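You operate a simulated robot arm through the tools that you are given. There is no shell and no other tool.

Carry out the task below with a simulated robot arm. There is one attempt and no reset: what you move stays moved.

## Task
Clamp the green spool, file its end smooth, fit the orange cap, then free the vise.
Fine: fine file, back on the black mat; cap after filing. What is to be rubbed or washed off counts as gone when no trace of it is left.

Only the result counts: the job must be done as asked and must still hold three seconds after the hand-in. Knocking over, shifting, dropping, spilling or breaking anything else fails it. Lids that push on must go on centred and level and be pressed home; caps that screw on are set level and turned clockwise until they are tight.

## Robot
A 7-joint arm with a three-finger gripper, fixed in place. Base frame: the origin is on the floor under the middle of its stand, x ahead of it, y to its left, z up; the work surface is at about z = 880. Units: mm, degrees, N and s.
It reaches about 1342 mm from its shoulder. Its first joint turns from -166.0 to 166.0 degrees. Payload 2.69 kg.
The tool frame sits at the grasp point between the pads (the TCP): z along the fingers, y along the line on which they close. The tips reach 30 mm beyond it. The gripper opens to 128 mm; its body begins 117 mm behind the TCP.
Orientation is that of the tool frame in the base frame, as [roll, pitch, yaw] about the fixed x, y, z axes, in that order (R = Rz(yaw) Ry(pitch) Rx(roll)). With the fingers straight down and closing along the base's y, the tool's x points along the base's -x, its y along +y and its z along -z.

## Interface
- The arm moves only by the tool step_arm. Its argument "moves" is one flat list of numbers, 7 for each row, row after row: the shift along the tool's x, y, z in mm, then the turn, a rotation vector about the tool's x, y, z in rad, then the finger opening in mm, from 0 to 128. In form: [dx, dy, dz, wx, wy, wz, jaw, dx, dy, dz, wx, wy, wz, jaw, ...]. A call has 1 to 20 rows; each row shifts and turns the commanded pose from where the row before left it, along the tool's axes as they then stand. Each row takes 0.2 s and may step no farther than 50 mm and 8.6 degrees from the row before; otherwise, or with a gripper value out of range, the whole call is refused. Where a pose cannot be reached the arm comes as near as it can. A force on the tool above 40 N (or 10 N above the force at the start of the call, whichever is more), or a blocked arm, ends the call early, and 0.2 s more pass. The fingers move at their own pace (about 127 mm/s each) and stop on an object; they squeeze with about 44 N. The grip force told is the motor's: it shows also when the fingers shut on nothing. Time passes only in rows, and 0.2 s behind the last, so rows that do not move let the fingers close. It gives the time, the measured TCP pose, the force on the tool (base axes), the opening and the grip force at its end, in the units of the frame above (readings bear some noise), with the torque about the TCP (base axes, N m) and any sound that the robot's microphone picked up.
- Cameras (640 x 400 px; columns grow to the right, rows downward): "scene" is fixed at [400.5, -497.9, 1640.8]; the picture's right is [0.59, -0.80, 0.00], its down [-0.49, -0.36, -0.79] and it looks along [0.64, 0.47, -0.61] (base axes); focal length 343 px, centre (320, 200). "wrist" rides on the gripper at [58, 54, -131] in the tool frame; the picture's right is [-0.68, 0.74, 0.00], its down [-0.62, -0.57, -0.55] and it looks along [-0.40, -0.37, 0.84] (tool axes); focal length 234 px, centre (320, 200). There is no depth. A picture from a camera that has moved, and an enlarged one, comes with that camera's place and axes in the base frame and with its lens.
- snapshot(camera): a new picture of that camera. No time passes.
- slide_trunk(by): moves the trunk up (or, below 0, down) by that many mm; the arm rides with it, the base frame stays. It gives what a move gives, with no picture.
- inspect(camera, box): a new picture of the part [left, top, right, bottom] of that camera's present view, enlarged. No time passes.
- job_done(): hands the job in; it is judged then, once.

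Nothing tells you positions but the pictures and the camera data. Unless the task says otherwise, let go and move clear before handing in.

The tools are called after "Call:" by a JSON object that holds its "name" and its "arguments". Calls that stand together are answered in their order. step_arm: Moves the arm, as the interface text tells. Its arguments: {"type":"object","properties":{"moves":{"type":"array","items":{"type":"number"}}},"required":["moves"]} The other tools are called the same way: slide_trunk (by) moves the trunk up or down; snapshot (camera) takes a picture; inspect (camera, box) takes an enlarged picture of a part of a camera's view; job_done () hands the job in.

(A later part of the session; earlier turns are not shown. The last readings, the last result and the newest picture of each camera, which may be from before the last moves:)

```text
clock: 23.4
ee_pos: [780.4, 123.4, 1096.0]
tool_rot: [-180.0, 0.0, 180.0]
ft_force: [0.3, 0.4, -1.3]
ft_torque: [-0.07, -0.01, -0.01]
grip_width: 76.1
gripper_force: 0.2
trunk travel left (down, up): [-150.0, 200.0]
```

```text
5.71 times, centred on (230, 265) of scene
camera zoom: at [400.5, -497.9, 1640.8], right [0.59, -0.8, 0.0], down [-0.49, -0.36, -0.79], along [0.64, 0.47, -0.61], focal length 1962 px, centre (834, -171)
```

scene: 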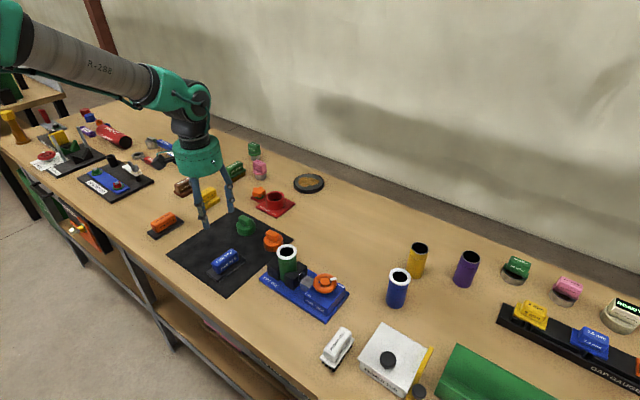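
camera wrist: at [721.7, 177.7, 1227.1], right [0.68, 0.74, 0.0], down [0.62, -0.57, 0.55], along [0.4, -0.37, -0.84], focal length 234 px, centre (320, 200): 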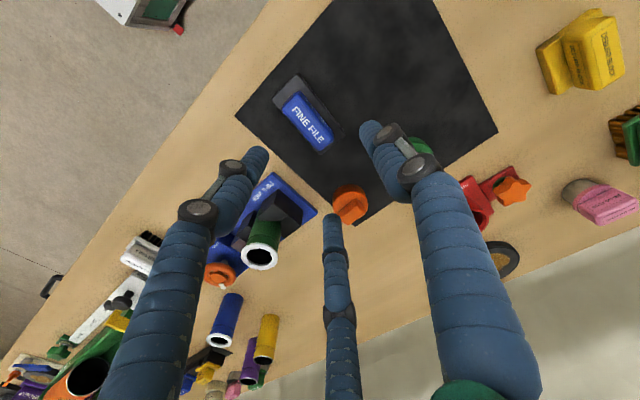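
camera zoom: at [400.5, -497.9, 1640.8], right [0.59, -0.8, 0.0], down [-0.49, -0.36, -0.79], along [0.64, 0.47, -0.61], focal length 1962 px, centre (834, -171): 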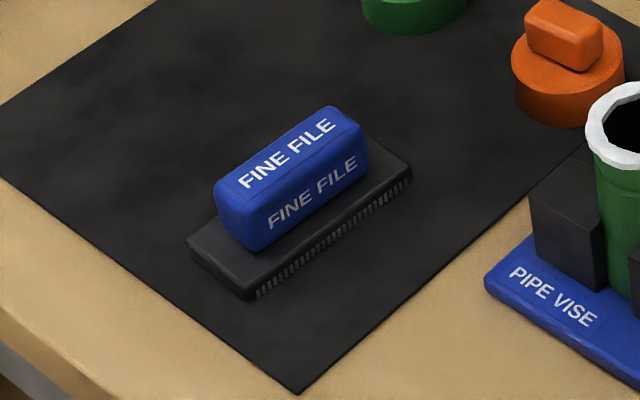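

The file lies along x (turned about −3°), handle about 68 × 27 mm, centred near (775, 110). I descend to look at it from closer.

Call:
{"name": "step_arm", "arguments": {"moves": [2.5, -7, 32, 0, 0, 0.026, 76, 2.5, -6.5, 32, 0, 0, 0.026, 76, 0, 0, 26, 0, 0, 0, 76, 0, 0, 0, 0, 0, 0, 76]}}

Call:
{"name": "snapshot", "arguments": {"camera": "wrist"}}

Call:
{"name": "inspect", "arguments": {"camera": "wrist", "box": [240, 70, 400, 210]}}

Call:
{"name": "inspect", "arguments": {"camera": "scene", "box": [180, 210, 280, 300]}}

```text
clock: 24.4
ee_pos: [777.9, 108.8, 1006.0]
tool_rot: [-180.0, -0.1, 177.0]
ft_force: [0.1, 0.1, -0.2]
ft_torque: [0.0, 0.02, 0.0]
grip_width: 76.2
gripper_force: 0.2
trunk travel left (down, up): [-150.0, 200.0]
```

```text
taken
camera wrist: at [720.2, 165.9, 1136.7], right [0.71, 0.7, 0.0], down [0.59, -0.6, 0.55], along [0.38, -0.39, -0.84], focal length 234 px, centre (320, 200)
```

wrist: 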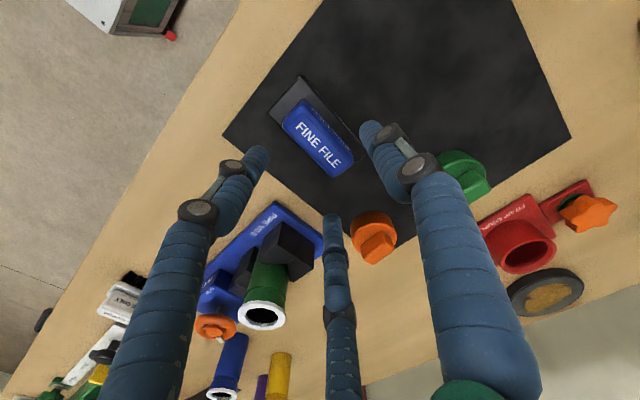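

```text
2.86 times, centred on (320, 140) of wrist
camera zoom: at [720.2, 165.9, 1136.7], right [0.71, 0.7, 0.0], down [0.59, -0.6, 0.55], along [0.38, -0.39, -0.84], focal length 669 px, centre (320, 371)
```

zoom: 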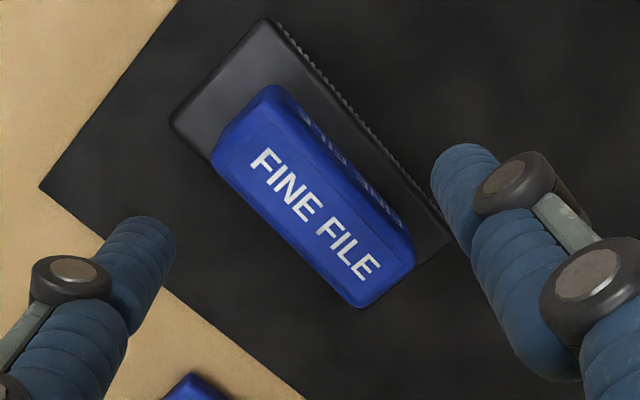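

```text
4.44 times, centred on (230, 255) of scene
camera zoom: at [400.5, -497.9, 1640.8], right [0.59, -0.8, 0.0], down [-0.49, -0.36, -0.79], along [0.64, 0.47, -0.61], focal length 1526 px, centre (720, -44)
```

zoom: 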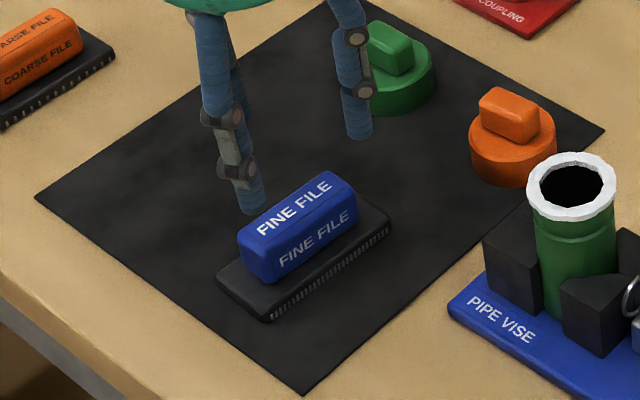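

The handle centre is now close to below the TCP. With three fingers (one on +y, two on −y) I offset the hand 7 mm towards −y and lower until the tips are alongside the handle top, then check.

Call:
{"name": "step_arm", "arguments": {"moves": [0, -7, 0, 0, 0, 0, 80, 0, 0, 25, 0, 0, 0, 80, 0, 0, 25, 0, 0, 0, 80, 0, 0, 6, 0, 0, 0, 80]}}

Call:
{"name": "snapshot", "arguments": {"camera": "wrist"}}

Call:
{"name": "inspect", "arguments": {"camera": "wrist", "box": [220, 90, 420, 260]}}

Call:
{"name": "inspect", "arguments": {"camera": "scene", "box": [180, 210, 280, 300]}}

```text
clock: 25.4
ee_pos: [775.9, 101.1, 951.3]
tool_rot: [179.9, -0.1, 177.0]
ft_force: [0.8, 0.6, 0.2]
ft_torque: [-0.02, 0.04, -0.01]
grip_width: 80.1
gripper_force: 0.1
trunk travel left (down, up): [-150.0, 200.0]
```

```text
taken
camera wrist: at [719.9, 159.0, 1081.1], right [0.71, 0.7, 0.0], down [0.59, -0.6, 0.55], along [0.38, -0.39, -0.84], focal length 234 px, centre (320, 200)
```

wrist: 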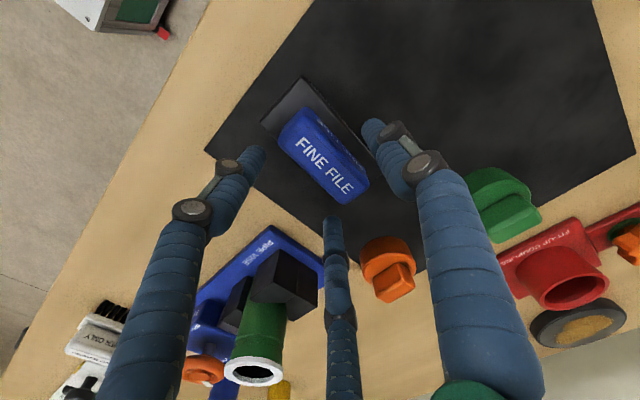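

```text
2.35 times, centred on (320, 175) of wrist
camera zoom: at [719.9, 159.0, 1081.1], right [0.71, 0.7, 0.0], down [0.59, -0.6, 0.55], along [0.38, -0.39, -0.84], focal length 551 px, centre (320, 259)
```

zoom: 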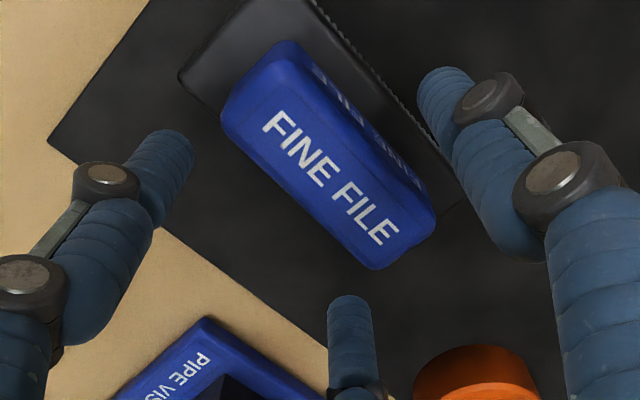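

```text
4.44 times, centred on (230, 255) of scene
camera zoom: at [400.5, -497.9, 1640.8], right [0.59, -0.8, 0.0], down [-0.49, -0.36, -0.79], along [0.64, 0.47, -0.61], focal length 1526 px, centre (720, -44)
```

zoom: 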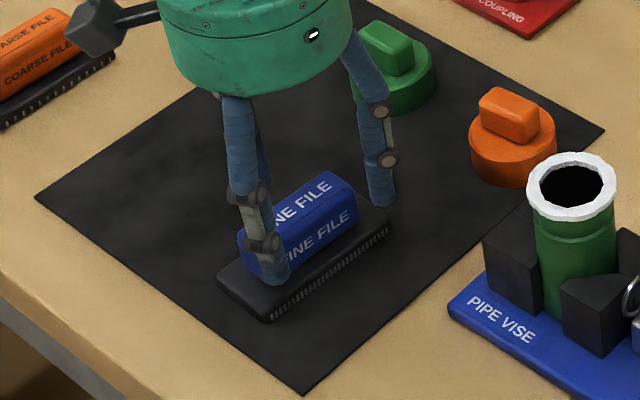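

Fingers straddle the handle with clearance on both sides. I lower further in small steps, watching for contact with the file's plate.

Call:
{"name": "step_arm", "arguments": {"moves": [0, 0, 6, 0, 0, 0, 80, 0, 0, 6, 0, 0, 0, 80, 0, 0, 4, 0, 0, 0, 80]}}

Call:
{"name": "inspect", "arguments": {"camera": "scene", "box": [190, 220, 270, 290]}}

Call:
{"name": "inspect", "arguments": {"camera": "wrist", "box": [220, 90, 420, 260]}}

```text
clock: 26.2
ee_pos: [774.7, 102.6, 934.6]
tool_rot: [-180.0, 0.0, 177.0]
ft_force: [-0.4, 0.4, 0.3]
ft_torque: [-0.02, 0.02, -0.01]
grip_width: 80.1
gripper_force: 0.1
trunk travel left (down, up): [-150.0, 200.0]
```

```text
5.71 times, centred on (230, 255) of scene
camera zoom: at [400.5, -497.9, 1640.8], right [0.59, -0.8, 0.0], down [-0.49, -0.36, -0.79], along [0.64, 0.47, -0.61], focal length 1962 px, centre (834, -114)
```

zoom: 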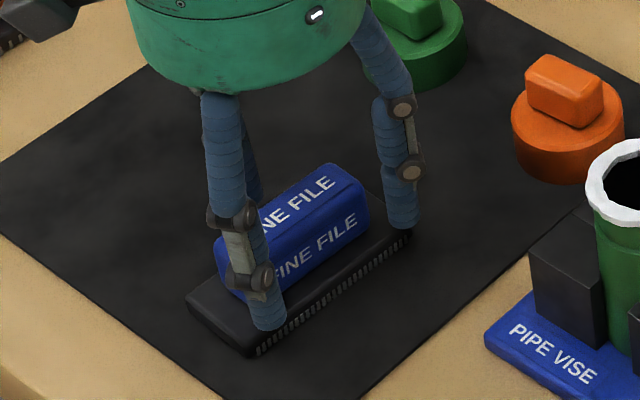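

```text
2.35 times, centred on (320, 175) of wrist
camera zoom: at [719.9, 159.5, 1065.8], right [0.71, 0.7, 0.0], down [0.59, -0.6, 0.55], along [0.38, -0.39, -0.84], focal length 551 px, centre (320, 259)
```

zoom: 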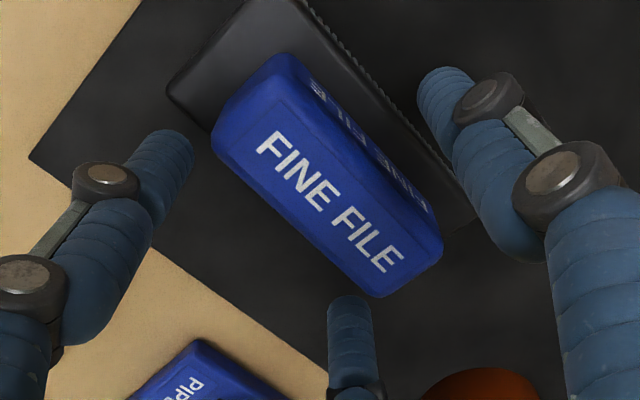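

The tips are about 10 mm above the file's plate. I lower 5 mm more and close slowly on the handle.

Call:
{"name": "step_arm", "arguments": {"moves": [0, 0, 5, 0, 0, 0, 80, 0, 0, 0, 0, 0, 0, 64, 0, 0, 0, 0, 0, 0, 54, 0, 0, 0, 0, 0, 0, 54]}}

Call:
{"name": "inspect", "arguments": {"camera": "wrist", "box": [220, 90, 420, 260]}}

Call:
{"name": "inspect", "arguments": {"camera": "scene", "box": [190, 220, 270, 290]}}

```text
clock: 27.2
ee_pos: [776.1, 101.3, 930.2]
tool_rot: [-180.0, 0.1, 177.0]
ft_force: [0.7, 0.8, 0.6]
ft_torque: [0.0, -0.03, 0.02]
grip_width: 54.0
gripper_force: 0.0
trunk travel left (down, up): [-150.0, 200.0]
```

```text
2.35 times, centred on (320, 175) of wrist
camera zoom: at [720.0, 159.4, 1060.9], right [0.71, 0.7, 0.0], down [0.59, -0.6, 0.55], along [0.38, -0.39, -0.84], focal length 551 px, centre (320, 259)
```

zoom: 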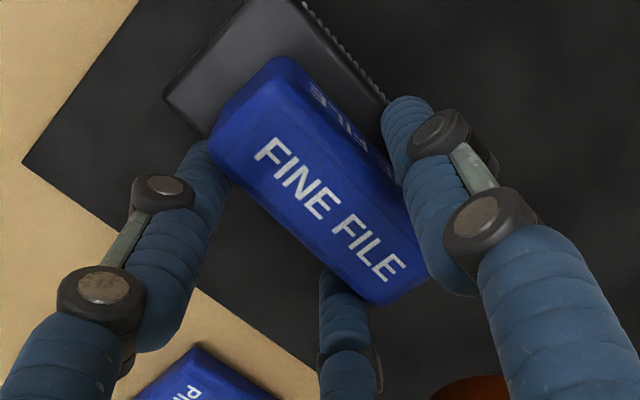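

```text
5.71 times, centred on (230, 255) of scene
camera zoom: at [400.5, -497.9, 1640.8], right [0.59, -0.8, 0.0], down [-0.49, -0.36, -0.79], along [0.64, 0.47, -0.61], focal length 1962 px, centre (834, -114)
```

zoom: 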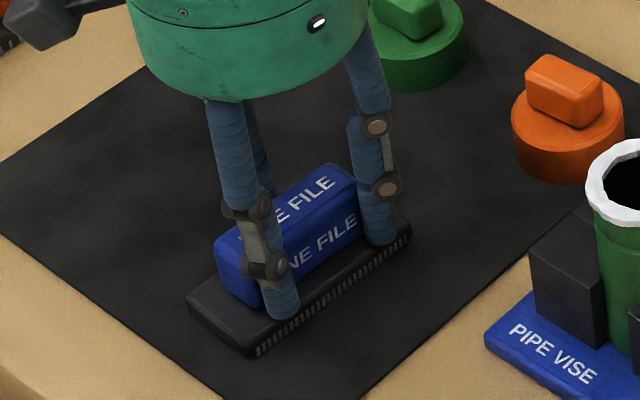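

Both −y fingers sit inside the handle's ends. I keep closing.

Call:
{"name": "step_arm", "arguments": {"moves": [0, 0, 0, 0, 0, 0, 48, 0, 0, 0, 0, 0, 0, 44, 0, 0, 0, 0, 0, 0, 44]}}

Call:
{"name": "inspect", "arguments": {"camera": "wrist", "box": [220, 90, 420, 260]}}

Call:
{"name": "inspect", "arguments": {"camera": "scene", "box": [190, 220, 270, 290]}}

```text
clock: 28.0
ee_pos: [776.2, 102.2, 930.7]
tool_rot: [179.9, 0.0, 177.0]
ft_force: [-0.4, -1.2, -0.1]
ft_torque: [-0.01, 0.0, 0.02]
grip_width: 44.8
gripper_force: 1.0
trunk travel left (down, up): [-150.0, 200.0]
```

```text
2.35 times, centred on (320, 175) of wrist
camera zoom: at [720.1, 159.3, 1060.9], right [0.71, 0.7, 0.0], down [0.59, -0.6, 0.55], along [0.38, -0.39, -0.84], focal length 551 px, centre (320, 259)
```

zoom: 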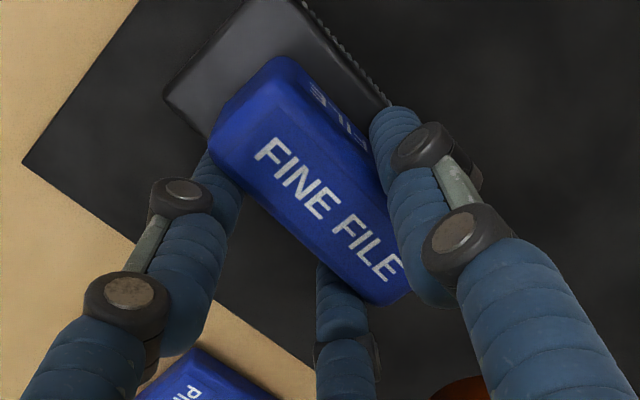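

```text
5.71 times, centred on (230, 255) of scene
camera zoom: at [400.5, -497.9, 1640.8], right [0.59, -0.8, 0.0], down [-0.49, -0.36, -0.79], along [0.64, 0.47, -0.61], focal length 1962 px, centre (834, -114)
```

zoom: 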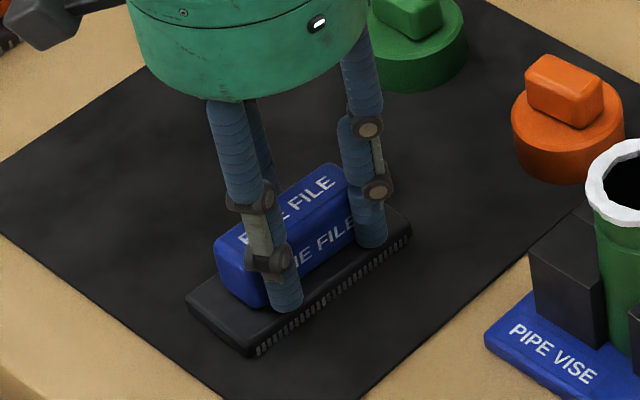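

Contact begins at about 44 mm, as expected. I close to a firm grip.

Call:
{"name": "step_arm", "arguments": {"moves": [0, 0, 0, 0, 0, 0, 38, 0, 0, 0, 0, 0, 0, 32, 0, 0, 0, 0, 0, 0, 25, 0, 0, 0, 0, 0, 0, 25]}}

Call:
{"name": "inspect", "arguments": {"camera": "wrist", "box": [220, 90, 420, 260]}}

Call:
{"name": "inspect", "arguments": {"camera": "scene", "box": [190, 220, 270, 290]}}

```text
clock: 29.0
ee_pos: [775.2, 102.0, 929.9]
tool_rot: [-179.9, 0.0, 177.0]
ft_force: [-0.8, 0.8, 1.6]
ft_torque: [0.19, 0.05, 0.07]
grip_width: 43.5
gripper_force: 44.1
trunk travel left (down, up): [-150.0, 200.0]
```

```text
2.35 times, centred on (320, 175) of wrist
camera zoom: at [720.0, 159.5, 1060.9], right [0.71, 0.7, 0.0], down [0.59, -0.6, 0.55], along [0.38, -0.39, -0.84], focal length 551 px, centre (320, 259)
```

zoom: 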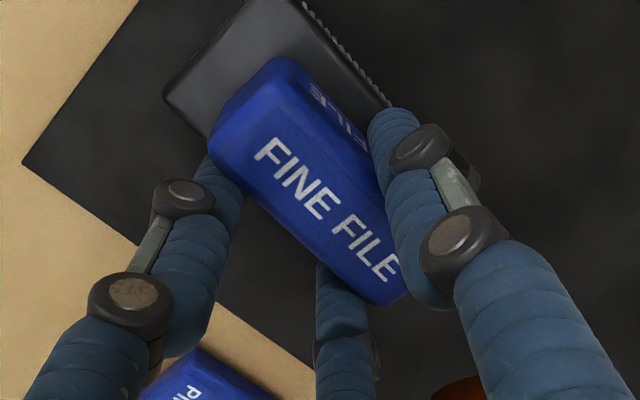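

```text
5.71 times, centred on (230, 255) of scene
camera zoom: at [400.5, -497.9, 1640.8], right [0.59, -0.8, 0.0], down [-0.49, -0.36, -0.79], along [0.64, 0.47, -0.61], focal length 1962 px, centre (834, -114)
```

zoom: 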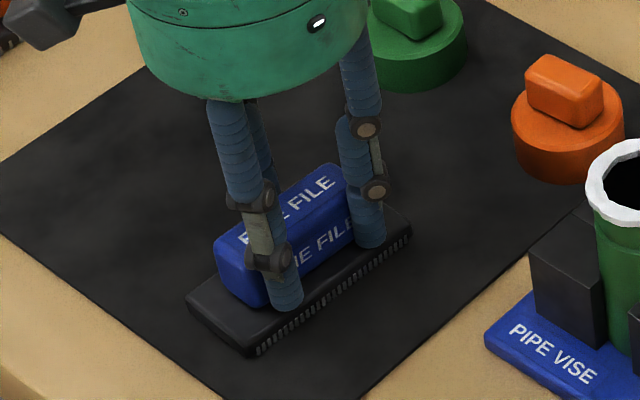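

The file is held firmly (44 N) without having moved. I lift it 150 mm, straight up, to clear the spool.

Call:
{"name": "step_arm", "arguments": {"moves": [0, 0, -10, 0, 0, 0, 25, 0, 0, -20, 0, 0, 0, 25, 0, 0, -30, 0, 0, 0, 25, 0, 0, -30, 0, 0, 0, 25, 0, 0, -30, 0, 0, 0, 25, 0, 0, -30, 0, 0, 0, 25]}}

Call:
{"name": "snapshot", "arguments": {"camera": "wrist"}}

Call:
{"name": "inspect", "arguments": {"camera": "scene", "box": [160, 180, 320, 300]}}

```text
clock: 30.4
ee_pos: [775.7, 102.4, 1079.3]
tool_rot: [180.0, -0.2, 177.0]
ft_force: [0.1, -0.7, -3.5]
ft_torque: [-0.03, 0.03, 0.0]
grip_width: 43.6
gripper_force: 43.6
trunk travel left (down, up): [-150.0, 200.0]
```

```text
taken
camera wrist: at [719.9, 159.6, 1210.8], right [0.71, 0.7, 0.0], down [0.59, -0.6, 0.55], along [0.38, -0.39, -0.84], focal length 234 px, centre (320, 200)
```

wrist: 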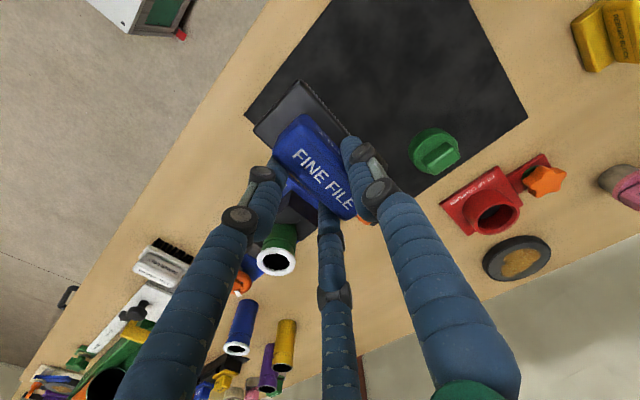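

```text
3.33 times, centred on (240, 240) of scene
camera zoom: at [400.5, -497.9, 1640.8], right [0.59, -0.8, 0.0], down [-0.49, -0.36, -0.79], along [0.64, 0.47, -0.61], focal length 1144 px, centre (587, 67)
```

zoom: 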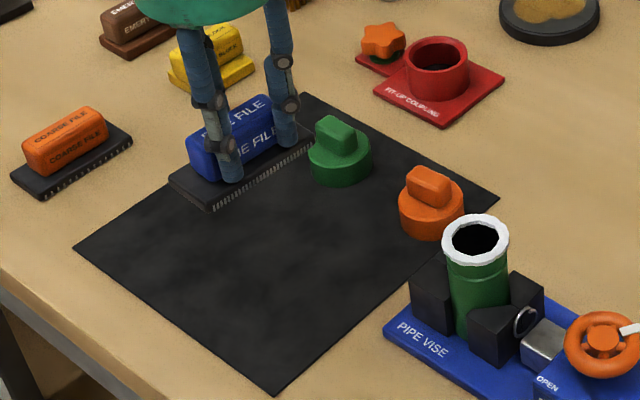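

The file is securely held, its bottom about 48 mm below the TCP. I now carry it over the spool (about (851, −57), top z ≈ 990), squared up with x.

Call:
{"name": "step_arm", "arguments": {"moves": [0, 0, 0, 0, 0, -0.0524, 25, -18.8, -41.7, 0, 0, 0, 0, 25, -18.8, -41.7, 0, 0, 0, 0, 25, -18.8, -41.7, 0, 0, 0, 0, 25, -18.8, -41.7, 0, 0, 0, 0, 25, 0, 0, 0, 0, 0, 0, 25]}}

Call:
{"name": "inspect", "arguments": {"camera": "scene", "box": [220, 180, 380, 310]}}

Call:
{"name": "snapshot", "arguments": {"camera": "wrist"}}

```text
clock: 31.8
ee_pos: [851.6, -67.4, 1080.3]
tool_rot: [179.9, 0.0, 180.0]
ft_force: [0.1, -0.7, -3.0]
ft_torque: [0.03, 0.01, 0.0]
grip_width: 43.4
gripper_force: 44.2
trunk travel left (down, up): [-150.0, 200.0]
```

```text
3.08 times, centred on (300, 245) of scene
camera zoom: at [400.5, -497.9, 1640.8], right [0.59, -0.8, 0.0], down [-0.49, -0.36, -0.79], along [0.64, 0.47, -0.61], focal length 1056 px, centre (382, 62)
```

zoom: 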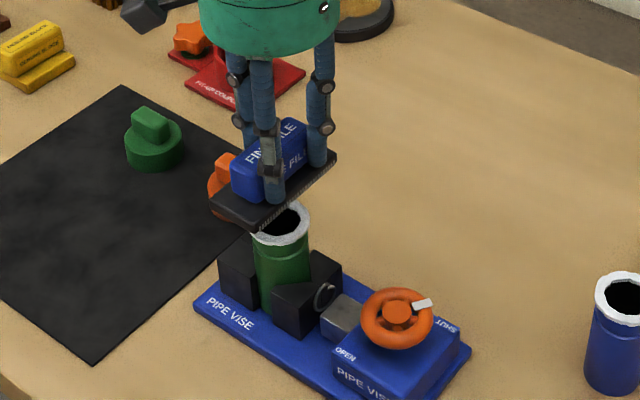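

```text
taken
camera wrist: at [792.8, -12.2, 1210.7], right [0.68, 0.74, 0.0], down [0.62, -0.57, 0.55], along [0.4, -0.37, -0.84], focal length 234 px, centre (320, 200)
```

wrist: 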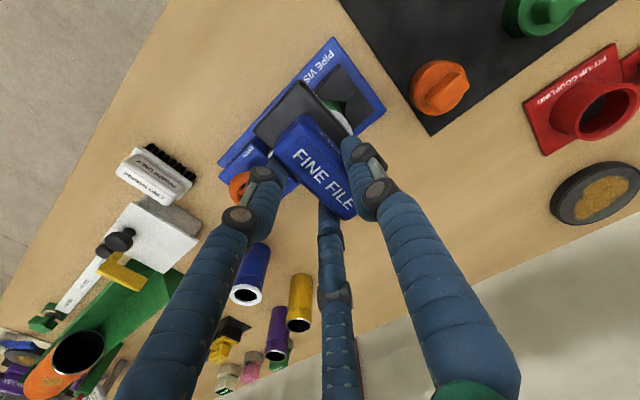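

The file is above the spool. I lower towards it, then feel for contact in 1 mm rows.

Call:
{"name": "step_arm", "arguments": {"moves": [0, 0, 15, 0, 0, 0, 25, 0, 0, 15, 0, 0, 0, 25, 0, 0, 3, 0, 0, 0, 25, 0, 0, 0, 0, 0, 0, 25]}}

Call:
{"name": "inspect", "arguments": {"camera": "scene", "box": [250, 200, 350, 290]}}

```text
clock: 32.8
ee_pos: [851.7, -64.4, 1047.1]
tool_rot: [-180.0, 0.0, -180.0]
ft_force: [0.0, 0.2, -2.5]
ft_torque: [-0.01, -0.04, 0.03]
grip_width: 43.6
gripper_force: 43.8
trunk travel left (down, up): [-150.0, 200.0]
```

```text
4.44 times, centred on (300, 245) of scene
camera zoom: at [400.5, -497.9, 1640.8], right [0.59, -0.8, 0.0], down [-0.49, -0.36, -0.79], along [0.64, 0.47, -0.61], focal length 1526 px, centre (409, 0)
```

zoom: 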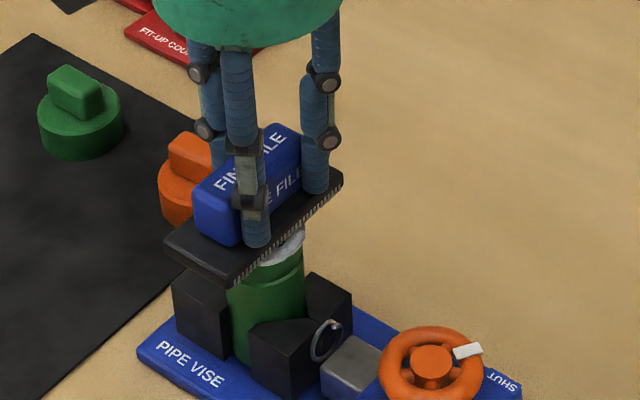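

A gap of several mm remains. I go down 1 mm at a time.

Call:
{"name": "step_arm", "arguments": {"moves": [0, 0, 1.5, 0, 0, 0, 25, 0, 0, 1.5, 0, 0, 0, 25, 0, 0, 1, 0, 0, 0, 25]}}

Call:
{"name": "step_arm", "arguments": {"moves": [0, 0, 1, 0, 0, 0, 25, 0, 0, 0, 0, 0, 0, 25]}}

Call:
{"name": "step_arm", "arguments": {"moves": [0, 0, 1, 0, 0, 0, 25, 0, 0, 0, 0, 0, 0, 25]}}

Call:
{"name": "inspect", "arguments": {"camera": "scene", "box": [250, 200, 350, 290]}}

```text
clock: 33.6
ee_pos: [850.4, -65.2, 1042.7]
tool_rot: [-179.9, 0.0, 179.9]
ft_force: [0.0, -0.1, -3.2]
ft_torque: [-0.04, -0.02, -0.03]
grip_width: 43.5
gripper_force: 43.8
trunk travel left (down, up): [-150.0, 200.0]
```

```text
clock: 34.2
ee_pos: [850.3, -65.3, 1041.5]
tool_rot: [-179.9, -0.1, 180.0]
ft_force: [-0.5, 0.8, -3.2]
ft_torque: [-0.01, 0.01, 0.04]
grip_width: 43.5
gripper_force: 43.9
trunk travel left (down, up): [-150.0, 200.0]
```

```text
clock: 34.8
ee_pos: [850.0, -64.7, 1039.9]
tool_rot: [-179.9, 0.0, 179.9]
ft_force: [-0.1, 0.0, -3.2]
ft_torque: [0.0, 0.02, -0.03]
grip_width: 43.6
gripper_force: 44.4
trunk travel left (down, up): [-150.0, 200.0]
```

```text
4.44 times, centred on (300, 245) of scene
camera zoom: at [400.5, -497.9, 1640.8], right [0.59, -0.8, 0.0], down [-0.49, -0.36, -0.79], along [0.64, 0.47, -0.61], focal length 1526 px, centre (409, 0)
```

zoom: 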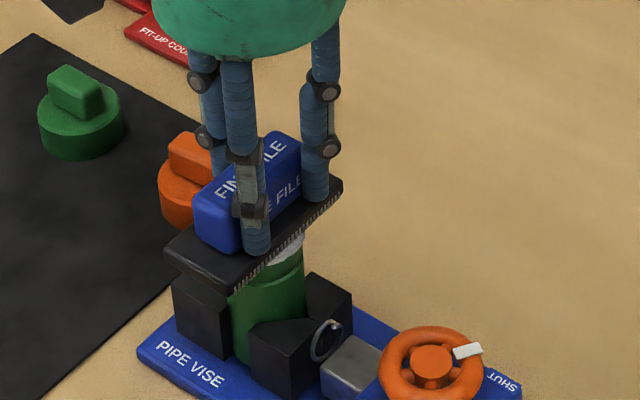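

No contact yet. I continue gently.

Call:
{"name": "step_arm", "arguments": {"moves": [0, 0, 1, 0, 0, 0, 25, 0, 0, 0, 0, 0, 0, 25]}}

Call:
{"name": "step_arm", "arguments": {"moves": [0, 0, 1, 0, 0, 0, 25, 0, 0, 0, 0, 0, 0, 25]}}

Call:
{"name": "step_arm", "arguments": {"moves": [0, 0, 1, 0, 0, 0, 25, 0, 0, 0, 0, 0, 0, 25]}}

```text
clock: 35.4
ee_pos: [850.2, -66.0, 1039.4]
tool_rot: [-179.9, 0.0, -180.0]
ft_force: [0.2, 0.2, -3.1]
ft_torque: [-0.03, 0.0, 0.02]
grip_width: 43.5
gripper_force: 44.5
trunk travel left (down, up): [-150.0, 200.0]
```

```text
clock: 36.0
ee_pos: [850.8, -64.2, 1040.0]
tool_rot: [179.9, 0.0, 179.9]
ft_force: [-1.1, 0.4, -0.6]
ft_torque: [0.07, 0.05, 0.02]
grip_width: 43.6
gripper_force: 44.5
trunk travel left (down, up): [-150.0, 200.0]
```

```text
clock: 36.6
ee_pos: [849.5, -64.9, 1039.1]
tool_rot: [-180.0, 0.1, 180.0]
ft_force: [-0.8, 1.6, 7.7]
ft_torque: [0.3, 0.16, 0.0]
grip_width: 43.6
gripper_force: 43.7
trunk travel left (down, up): [-150.0, 200.0]
```

Contact at about 8–11 N. I now stroke the file back and forth along x, ±20 mm.

Call:
{"name": "step_arm", "arguments": {"moves": [-10, 0, 0, 0, 0, 0, 25, -10, 0, 0, 0, 0, 0, 25, 10, 0, 0, 0, 0, 0, 25, 10, 0, 0, 0, 0, 0, 25, 10, 0, 0, 0, 0, 0, 25, 10, 0, 0, 0, 0, 0, 25, -10, 0, 0, 0, 0, 0, 25, -10, 0, 0, 0, 0, 0, 25]}}

Call:
{"name": "inspect", "arguments": {"camera": "scene", "box": [250, 200, 350, 290]}}

```text
clock: 38.4
ee_pos: [850.2, -64.3, 1038.6]
tool_rot: [-180.0, 0.1, -180.0]
ft_force: [-3.9, 0.3, 13.1]
ft_torque: [0.31, 0.36, 0.07]
grip_width: 43.7
gripper_force: 44.0
trunk travel left (down, up): [-150.0, 200.0]
```

```text
4.44 times, centred on (300, 245) of scene
camera zoom: at [400.5, -497.9, 1640.8], right [0.59, -0.8, 0.0], down [-0.49, -0.36, -0.79], along [0.64, 0.47, -0.61], focal length 1526 px, centre (409, 0)
```

zoom: 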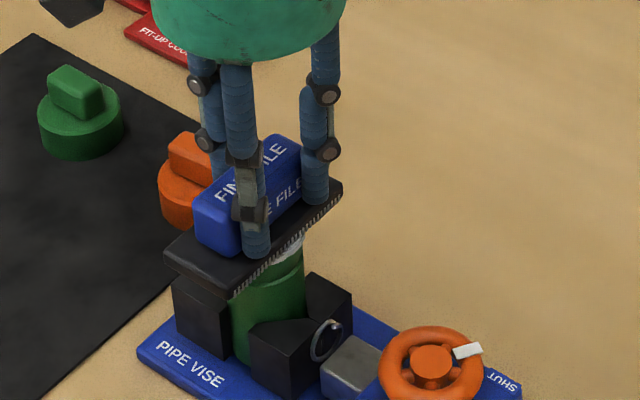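

Pressing about 13–16 N, stroking well. I repeat at offsets in y so that the whole rim is covered.

Call:
{"name": "step_arm", "arguments": {"moves": [0, -8, 0, 0, 0, 0, 25, -10, 0, 0, 0, 0, 0, 25, -10, 0, 0, 0, 0, 0, 25, 10, 0, 0, 0, 0, 0, 25, 10, 0, 0, 0, 0, 0, 25, 10, 0, 0, 0, 0, 0, 25, 10, 0, 0, 0, 0, 0, 25, -10, 0, 0, 0, 0, 0, 25, -10, 0, 0, 0, 0, 0, 25, 0, 8, 0, 0, 0, 0, 25, 0, 8, 0, 0, 0, 0, 25, -10, 0, 0, 0, 0, 0, 25, -10, 0, 0, 0, 0, 0, 25, 10, 0, 0, 0, 0, 0, 25, 10, 0, 0, 0, 0, 0, 25, 10, 0, 0, 0, 0, 0, 25, 10, 0, 0, 0, 0, 0, 25, -10, 0, 0, 0, 0, 0, 25, -10, 0, 0, 0, 0, 0, 25, 0, -8, 0, 0, 0, 0, 25]}}

```text
clock: 42.6
ee_pos: [850.5, -62.9, 1038.8]
tool_rot: [179.9, 0.0, -179.9]
ft_force: [0.4, 4.1, 19.2]
ft_torque: [0.69, 0.16, -0.11]
grip_width: 43.6
gripper_force: 43.9
trunk travel left (down, up): [-150.0, 200.0]
```

I lift the file off and move it aside to inspect the rim.

Call:
{"name": "step_arm", "arguments": {"moves": [0, 0, -10, 0, 0, 0, 25, 0, 0, -30, 0, 0, 0, 25, 20, 40, -10, 0, 0, 0, 25, 20, 40, 0, 0, 0, 0, 25, 0, 0, 0, 0, 0, 0, 25]}}

Call:
{"name": "inspect", "arguments": {"camera": "scene", "box": [260, 230, 320, 280]}}

Call:
{"name": "snapshot", "arguments": {"camera": "wrist"}}

Call:
{"name": "snapshot", "arguments": {"camera": "scene"}}

```text
clock: 43.8
ee_pos: [810.0, 16.3, 1087.1]
tool_rot: [180.0, 0.0, -180.0]
ft_force: [-0.6, 1.1, -2.2]
ft_torque: [-0.14, -0.03, 0.01]
grip_width: 43.9
gripper_force: 44.1
trunk travel left (down, up): [-150.0, 200.0]
```

```text
8.00 times, centred on (290, 255) of scene
camera zoom: at [400.5, -497.9, 1640.8], right [0.59, -0.8, 0.0], down [-0.49, -0.36, -0.79], along [0.64, 0.47, -0.61], focal length 2746 px, centre (560, -240)
```

zoom: 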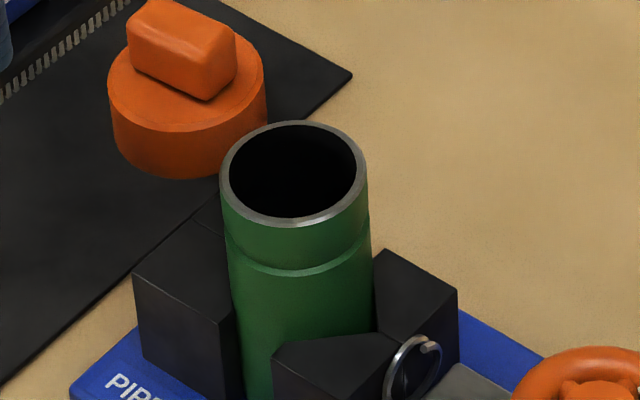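

```text
taken
camera wrist: at [751.0, 70.6, 1218.0], right [0.68, 0.74, 0.0], down [0.62, -0.56, 0.55], along [0.4, -0.37, -0.84], focal length 234 px, centre (320, 200)
```

wrist: 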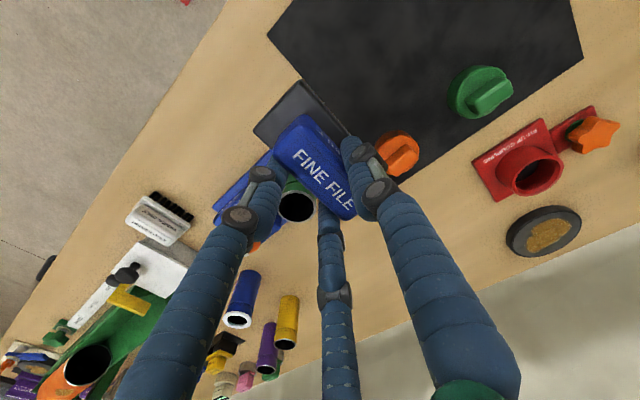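

```text
taken
```

scene: 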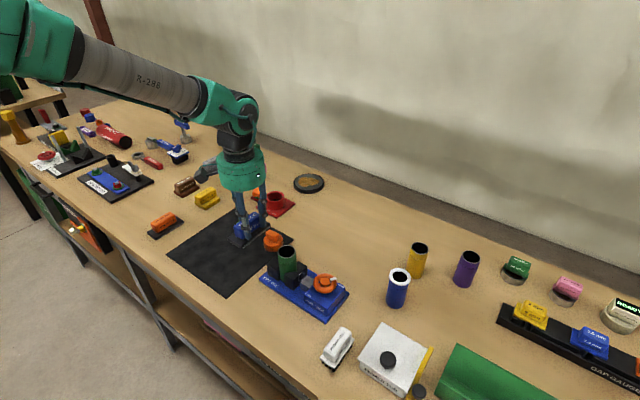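

The white burr is gone; the rim looks clean metal. I look closer for any remaining trace.

Call:
{"name": "inspect", "arguments": {"camera": "scene", "box": [274, 236, 302, 262]}}

Call:
{"name": "inspect", "arguments": {"camera": "wrist", "box": [265, 170, 335, 240]}}

```text
15.38 times, centred on (288, 249) of scene
camera zoom: at [400.5, -497.9, 1640.8], right [0.59, -0.8, 0.0], down [-0.49, -0.36, -0.79], along [0.64, 0.47, -0.61], focal length 5281 px, centre (812, -554)
```

zoom: 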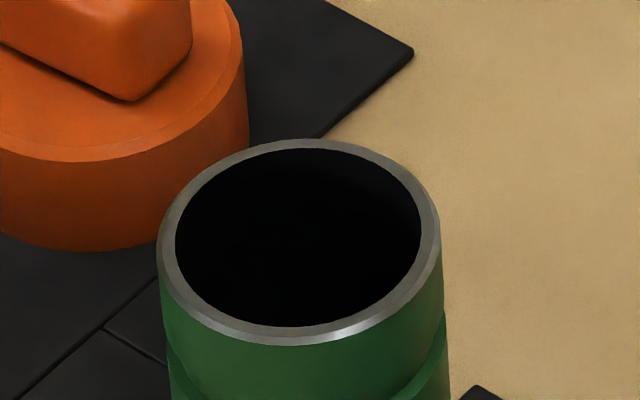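

```text
5.71 times, centred on (300, 205) of wrist
camera zoom: at [751.0, 70.6, 1218.0], right [0.68, 0.74, 0.0], down [0.62, -0.56, 0.55], along [0.4, -0.37, -0.84], focal length 1338 px, centre (434, 171)
```

zoom: 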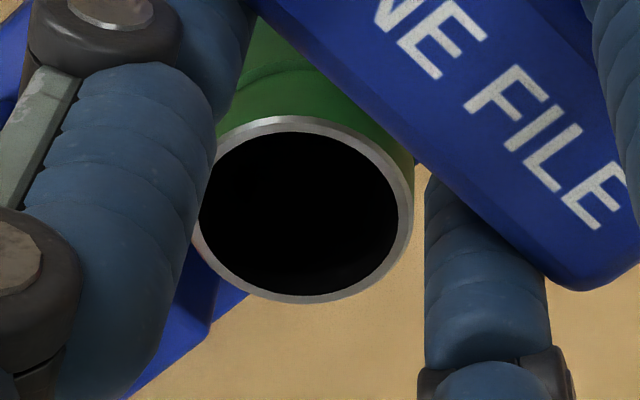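

The end is smooth with no trace left. Now I return the file to its place on the black mat.

Call:
{"name": "step_arm", "arguments": {"moves": [17, 43, 0, 0, 0, 0, 25, 17, 43, 0, 0, 0, 0, 25, 0, 0, 0, 0, 0, 0.0524, 25, 0, 0, 40, 0, 0, 0, 25, 0, 0, 40, 0, 0, 0, 25, 0, 0, 40, 0, 0, 0, 25, 0, 0, 20, 0, 0, 0, 25, 0, 0, 8, 0, 0, 0, 25, 0, 0, 0, 0, 0, 0, 25]}}

Call:
{"name": "inspect", "arguments": {"camera": "scene", "box": [180, 210, 280, 300]}}

```text
clock: 45.8
ee_pos: [777.0, 102.0, 938.4]
tool_rot: [179.9, 0.0, 177.0]
ft_force: [0.5, 0.0, -3.4]
ft_torque: [-0.04, 0.0, -0.01]
grip_width: 43.8
gripper_force: 44.6
trunk travel left (down, up): [-150.0, 200.0]
```

```text
4.44 times, centred on (230, 255) of scene
camera zoom: at [400.5, -497.9, 1640.8], right [0.59, -0.8, 0.0], down [-0.49, -0.36, -0.79], along [0.64, 0.47, -0.61], focal length 1526 px, centre (720, -44)
```

zoom: 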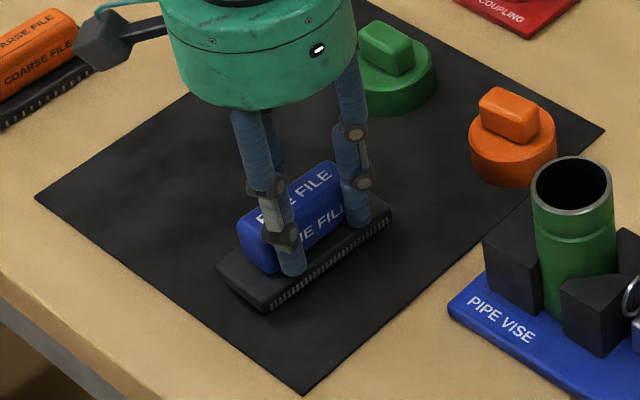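

About 8 mm above the mat. I lower gently until the weight is taken up.

Call:
{"name": "step_arm", "arguments": {"moves": [0, 0, 3, 0, 0, 0, 25, 0, 0, 2, 0, 0, 0, 25, 0, 0, 0, 0, 0, 0, 25]}}

Call:
{"name": "step_arm", "arguments": {"moves": [0, 0, 1, 0, 0, 0, 25, 0, 0, 0, 0, 0, 0, 25]}}

Call:
{"name": "step_arm", "arguments": {"moves": [0, 0, 1, 0, 0, 0, 25, 0, 0, 0, 0, 0, 0, 25]}}

```text
clock: 46.6
ee_pos: [778.0, 102.5, 934.9]
tool_rot: [-180.0, 0.0, 176.9]
ft_force: [0.5, -0.4, -3.8]
ft_torque: [-0.02, 0.0, 0.01]
grip_width: 43.5
gripper_force: 43.5
trunk travel left (down, up): [-150.0, 200.0]
```

```text
clock: 47.2
ee_pos: [776.7, 101.4, 933.5]
tool_rot: [180.0, 0.0, 177.1]
ft_force: [-0.6, 0.1, -3.5]
ft_torque: [0.0, 0.02, -0.02]
grip_width: 43.5
gripper_force: 43.6
trunk travel left (down, up): [-150.0, 200.0]
```

```text
clock: 47.8
ee_pos: [777.1, 100.4, 931.8]
tool_rot: [-179.9, 0.0, 177.1]
ft_force: [0.0, 0.6, -2.9]
ft_torque: [-0.02, 0.02, -0.01]
grip_width: 43.5
gripper_force: 43.8
trunk travel left (down, up): [-150.0, 200.0]
```

Call:
{"name": "step_arm", "arguments": {"moves": [0, 0, 1, 0, 0, 0, 25, 0, 0, 0, 0, 0, 0, 25]}}

Call:
{"name": "step_arm", "arguments": {"moves": [0, 0, 0.7, 0, 0, 0, 25, 0, 0, 0, 0, 0, 0, 25]}}

```text
clock: 48.4
ee_pos: [777.3, 102.1, 932.2]
tool_rot: [-180.0, 0.1, 177.1]
ft_force: [-0.3, -0.4, -1.9]
ft_torque: [-0.04, 0.0, -0.02]
grip_width: 43.6
gripper_force: 43.9
trunk travel left (down, up): [-150.0, 200.0]
```

```text
clock: 49.0
ee_pos: [777.1, 102.9, 930.7]
tool_rot: [180.0, 0.0, 177.0]
ft_force: [0.8, -0.3, -2.8]
ft_torque: [-0.02, -0.02, 0.02]
grip_width: 43.7
gripper_force: 43.8
trunk travel left (down, up): [-150.0, 200.0]
```

The file's weight still hangs on the hand (−2.8 N), so the mat is just below. I lower a little more.

Call:
{"name": "step_arm", "arguments": {"moves": [0, 0, 0.7, 0, 0, 0, 25, 0, 0, 0, 0, 0, 0, 25]}}

Call:
{"name": "step_arm", "arguments": {"moves": [0, 0, 0.7, 0, 0, 0, 25, 0, 0, 0, 0, 0, 0, 25]}}

```text
clock: 49.6
ee_pos: [777.4, 102.5, 930.5]
tool_rot: [-180.0, 0.0, 177.0]
ft_force: [-0.1, -0.7, -1.9]
ft_torque: [-0.01, -0.04, 0.04]
grip_width: 44.0
gripper_force: 43.7
trunk travel left (down, up): [-150.0, 200.0]
```

```text
clock: 50.2
ee_pos: [777.6, 102.3, 928.9]
tool_rot: [-179.9, 0.0, 177.0]
ft_force: [-0.6, 2.2, 2.0]
ft_torque: [0.2, -0.19, 0.05]
grip_width: 43.5
gripper_force: 44.5
trunk travel left (down, up): [-150.0, 200.0]
```

The file rests on the mat now. I open slowly and retreat upward.

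Call:
{"name": "step_arm", "arguments": {"moves": [0, 0, 0, 0, 0, 0, 48, 0, 0, 0, 0, 0, 0, 60, 0, 0, 0, 0, 0, 0, 80, 0, 0, -10, 0, 0, 0, 80, 0, 0, -25, 0, 0, 0, 80, 0, 0, -40, 0, 0, 0, 80, 0, 0, -40, 0, 0, 0, 80]}}

Call:
{"name": "snapshot", "arguments": {"camera": "wrist"}}

Call:
{"name": "inspect", "arguments": {"camera": "scene", "box": [160, 200, 320, 300]}}

```text
clock: 51.8
ee_pos: [777.3, 101.2, 1045.4]
tool_rot: [-180.0, -0.1, 177.1]
ft_force: [0.9, -0.9, 0.1]
ft_torque: [0.0, -0.01, -0.05]
grip_width: 80.2
gripper_force: 0.0
trunk travel left (down, up): [-150.0, 200.0]
```

```text
taken
camera wrist: at [721.3, 159.0, 1176.0], right [0.71, 0.7, 0.0], down [0.59, -0.6, 0.55], along [0.38, -0.39, -0.84], focal length 234 px, centre (320, 200)
```

wrist: 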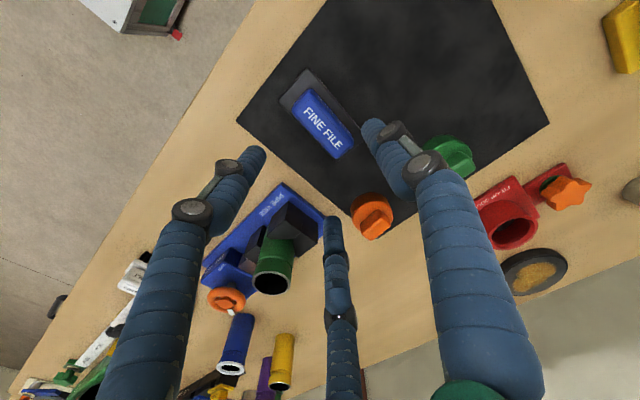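

```text
4.00 times, centred on (240, 250) of scene
camera zoom: at [400.5, -497.9, 1640.8], right [0.59, -0.8, 0.0], down [-0.49, -0.36, -0.79], along [0.64, 0.47, -0.61], focal length 1373 px, centre (640, 0)
```

zoom: 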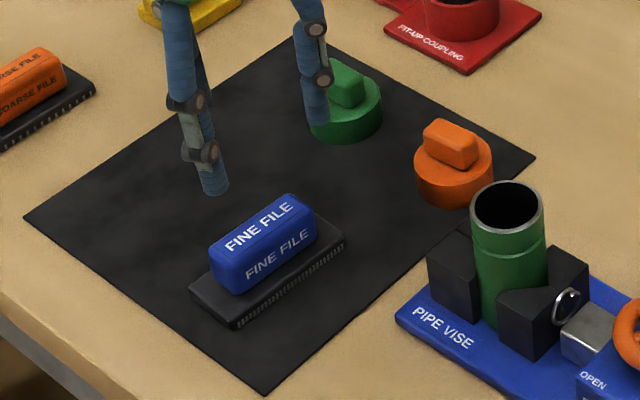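

The fine file is back on the mat. Next, the orange cap near (919, 63) on the mat; I move over it to measure it.

Call:
{"name": "step_arm", "arguments": {"moves": [0, 0, 0, 0, 0, -0.0524, 80, -47.3, -12.7, 0, 0, 0, 0, 80, -47.3, -12.7, 0, 0, 0, 0, 80, -47.3, -12.7, 0, 0, 0, 0, 80, 0, 0, 0, 0, 0, 0, 80]}}

Call:
{"name": "snapshot", "arguments": {"camera": "wrist"}}

Call:
{"name": "inspect", "arguments": {"camera": "wrist", "box": [260, 70, 400, 190]}}

Call:
{"name": "inspect", "arguments": {"camera": "scene", "box": [220, 180, 340, 280]}}

```text
clock: 53.0
ee_pos: [918.3, 61.7, 1043.9]
tool_rot: [-179.9, -0.1, 180.0]
ft_force: [0.7, -0.6, -1.3]
ft_torque: [0.05, 0.05, 0.0]
grip_width: 79.9
gripper_force: 0.1
trunk travel left (down, up): [-150.0, 200.0]
```

```text
taken
camera wrist: at [860.2, 116.8, 1174.9], right [0.68, 0.74, 0.0], down [0.62, -0.57, 0.55], along [0.4, -0.37, -0.84], focal length 234 px, centre (320, 200)
```

wrist: 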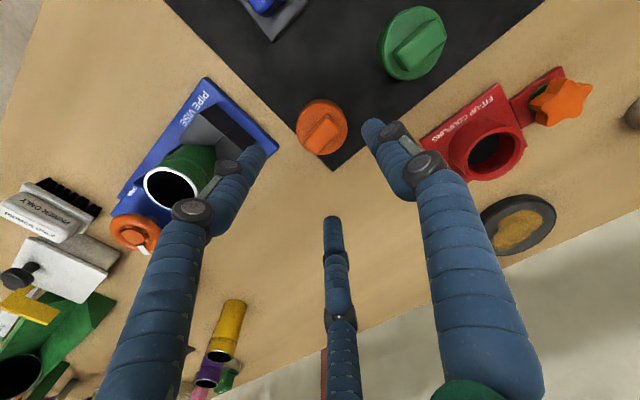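

```text
3.33 times, centred on (330, 130) of wrist
camera zoom: at [860.2, 116.8, 1174.9], right [0.68, 0.74, 0.0], down [0.62, -0.57, 0.55], along [0.4, -0.37, -0.84], focal length 781 px, centre (287, 433)
```

zoom: 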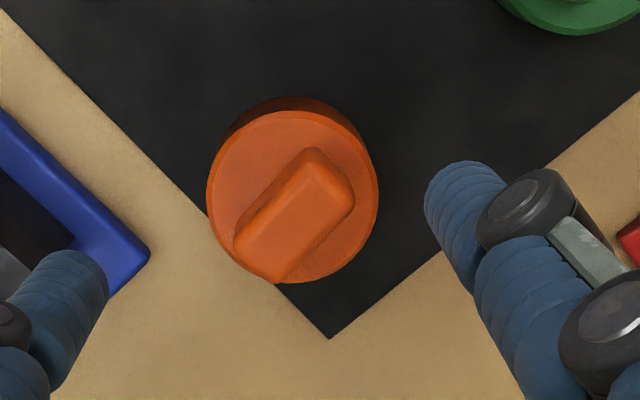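

```text
4.00 times, centred on (280, 230) of scene
camera zoom: at [400.5, -497.9, 1640.8], right [0.59, -0.8, 0.0], down [-0.49, -0.36, -0.79], along [0.64, 0.47, -0.61], focal length 1373 px, centre (480, 80)
```

zoom: 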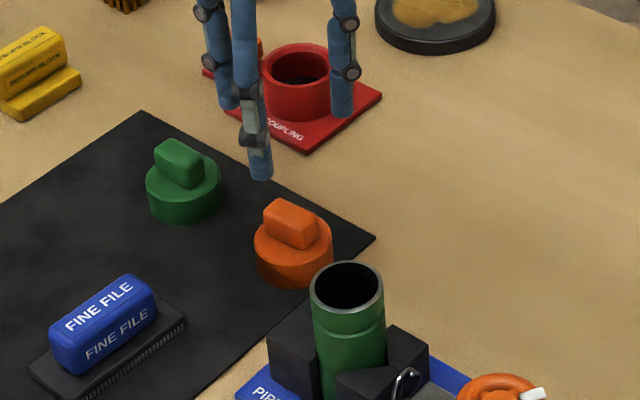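

The cap body is about 59 mm across and 22 mm high, with a bar on top. I zoom in for a more exact centre.

Call:
{"name": "inspect", "arguments": {"camera": "scene", "box": [255, 222, 291, 252]}}

Call:
{"name": "inspect", "arguments": {"camera": "wrist", "box": [290, 90, 360, 160]}}

Call:
{"name": "inspect", "arguments": {"camera": "scene", "box": [270, 235, 310, 270]}}

```text
13.33 times, centred on (273, 237) of scene
camera zoom: at [400.5, -497.9, 1640.8], right [0.59, -0.8, 0.0], down [-0.49, -0.36, -0.79], along [0.64, 0.47, -0.61], focal length 4577 px, centre (947, -293)
```

zoom: 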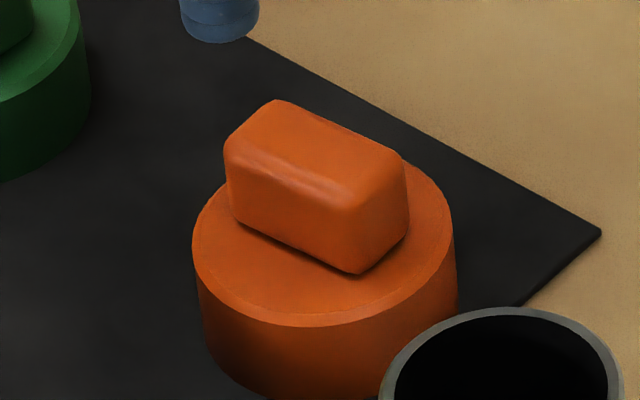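

```text
5.71 times, centred on (325, 125) of wrist
camera zoom: at [860.2, 116.8, 1174.9], right [0.68, 0.74, 0.0], down [0.62, -0.57, 0.55], along [0.4, -0.37, -0.84], focal length 1338 px, centre (291, 629)
```

zoom: 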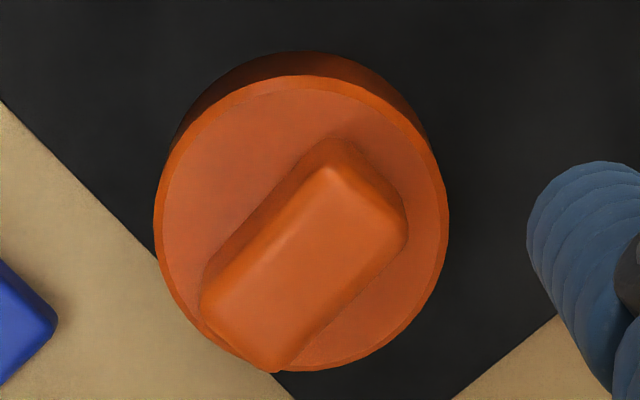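

```text
11.43 times, centred on (290, 252) of scene
camera zoom: at [400.5, -497.9, 1640.8], right [0.59, -0.8, 0.0], down [-0.49, -0.36, -0.79], along [0.64, 0.47, -0.61], focal length 3923 px, centre (663, -400)
```

zoom: 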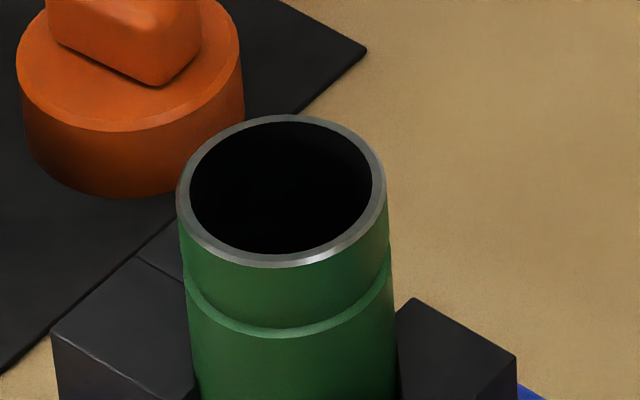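

The three fingers will centre the cap themselves, but the spool centre needs to be known precisely. I go above the spool and measure it from two opposite headings to cancel camera bias.

Call:
{"name": "step_arm", "arguments": {"moves": [0, 0, -40, 0, 0, 0, 80, 0, 0, -16, 0, 0, 0, 80, 22.3, -40, 0, 0, 0, 0, 80, 22.3, -40, 0, 0, 0, 0, 80, 22.3, -40, 0, 0, 0, 0, 80, 0, 0, 0, 0, 0, 0, 80]}}

Call:
{"name": "snapshot", "arguments": {"camera": "wrist"}}

Call:
{"name": "inspect", "arguments": {"camera": "wrist", "box": [280, 80, 360, 160]}}

```text
clock: 54.4
ee_pos: [851.2, -58.6, 1100.3]
tool_rot: [180.0, 0.0, 180.0]
ft_force: [-1.5, 0.5, -0.6]
ft_torque: [0.04, -0.01, 0.01]
grip_width: 80.1
gripper_force: 0.1
trunk travel left (down, up): [-150.0, 200.0]
```

```text
taken
camera wrist: at [792.4, -4.5, 1232.3], right [0.68, 0.74, 0.0], down [0.62, -0.57, 0.55], along [0.4, -0.37, -0.84], focal length 234 px, centre (320, 200)
```

wrist: 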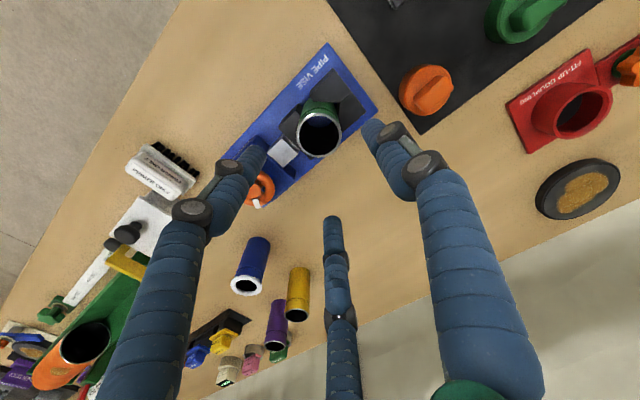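

```text
5.00 times, centred on (320, 120) of wrist
camera zoom: at [792.4, -4.5, 1232.3], right [0.68, 0.74, 0.0], down [0.62, -0.57, 0.55], along [0.4, -0.37, -0.84], focal length 1171 px, centre (320, 600)
```

zoom: 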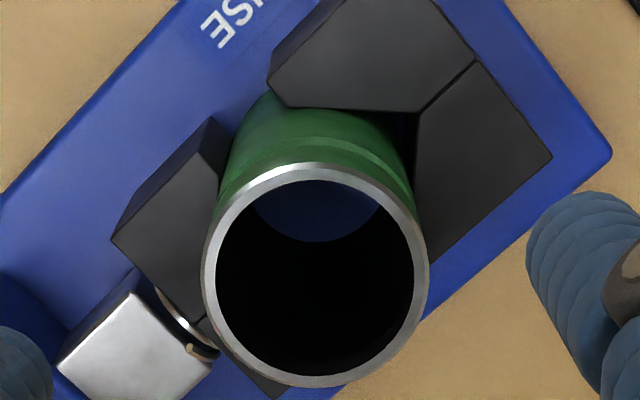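

The rim fits a 48 mm circle at z ≈ 990, centred within 1 mm of the TCP axis. I verify from a heading 120° away.

Call:
{"name": "step_arm", "arguments": {"moves": [0, 0, 0, 0, 0, 0.1396, 80, 0, 0, 0, 0, 0, 0.1396, 80, 0, 0, 0, 0, 0, 0.1396, 80, 0, 0, 0, 0, 0, 0.1396, 80, 0, 0, 0, 0, 0, 0.1396, 80, 0, 0, 0, 0, 0, 0.1396, 80, 0, 0, 0, 0, 0, 0.1396, 80, 0, 0, 0, 0, 0, 0.1396, 80, 0, 0, 0, 0, 0, 0.1396, 80, 0, 0, 0, 0, 0, 0.1396, 80, 0, 0, 0, 0, 0, 0.1396, 80, 0, 0, 0, 0, 0, 0.1396, 80, 0, 0, 0, 0, 0, 0.1396, 80, 0, 0, 0, 0, 0, 0.1396, 80, 0, 0, 0, 0, 0, 0.1396, 80, 0, 0, 0, 0, 0, 0, 80]}}

Call:
{"name": "inspect", "arguments": {"camera": "wrist", "box": [280, 80, 360, 160]}}

```text
clock: 57.8
ee_pos: [850.8, -57.2, 1101.3]
tool_rot: [-180.0, 0.0, 59.9]
ft_force: [0.0, 0.6, 0.2]
ft_torque: [-0.01, -0.04, -0.03]
grip_width: 80.1
gripper_force: 0.0
trunk travel left (down, up): [-150.0, 200.0]
```

```text
5.00 times, centred on (320, 120) of wrist
camera zoom: at [927.5, -32.7, 1231.7], right [0.3, -0.95, 0.0], down [-0.8, -0.25, 0.55], along [-0.52, -0.16, -0.84], focal length 1171 px, centre (320, 600)
```

zoom: 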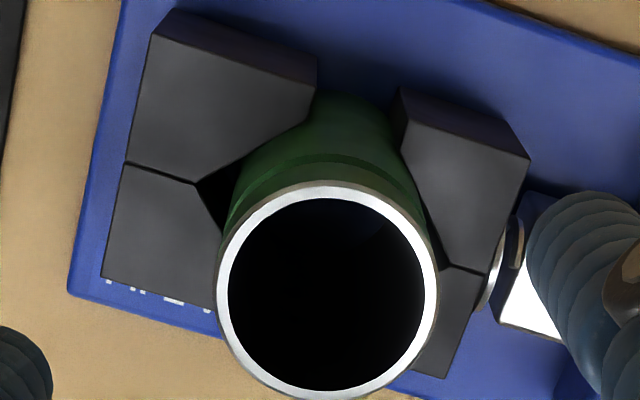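

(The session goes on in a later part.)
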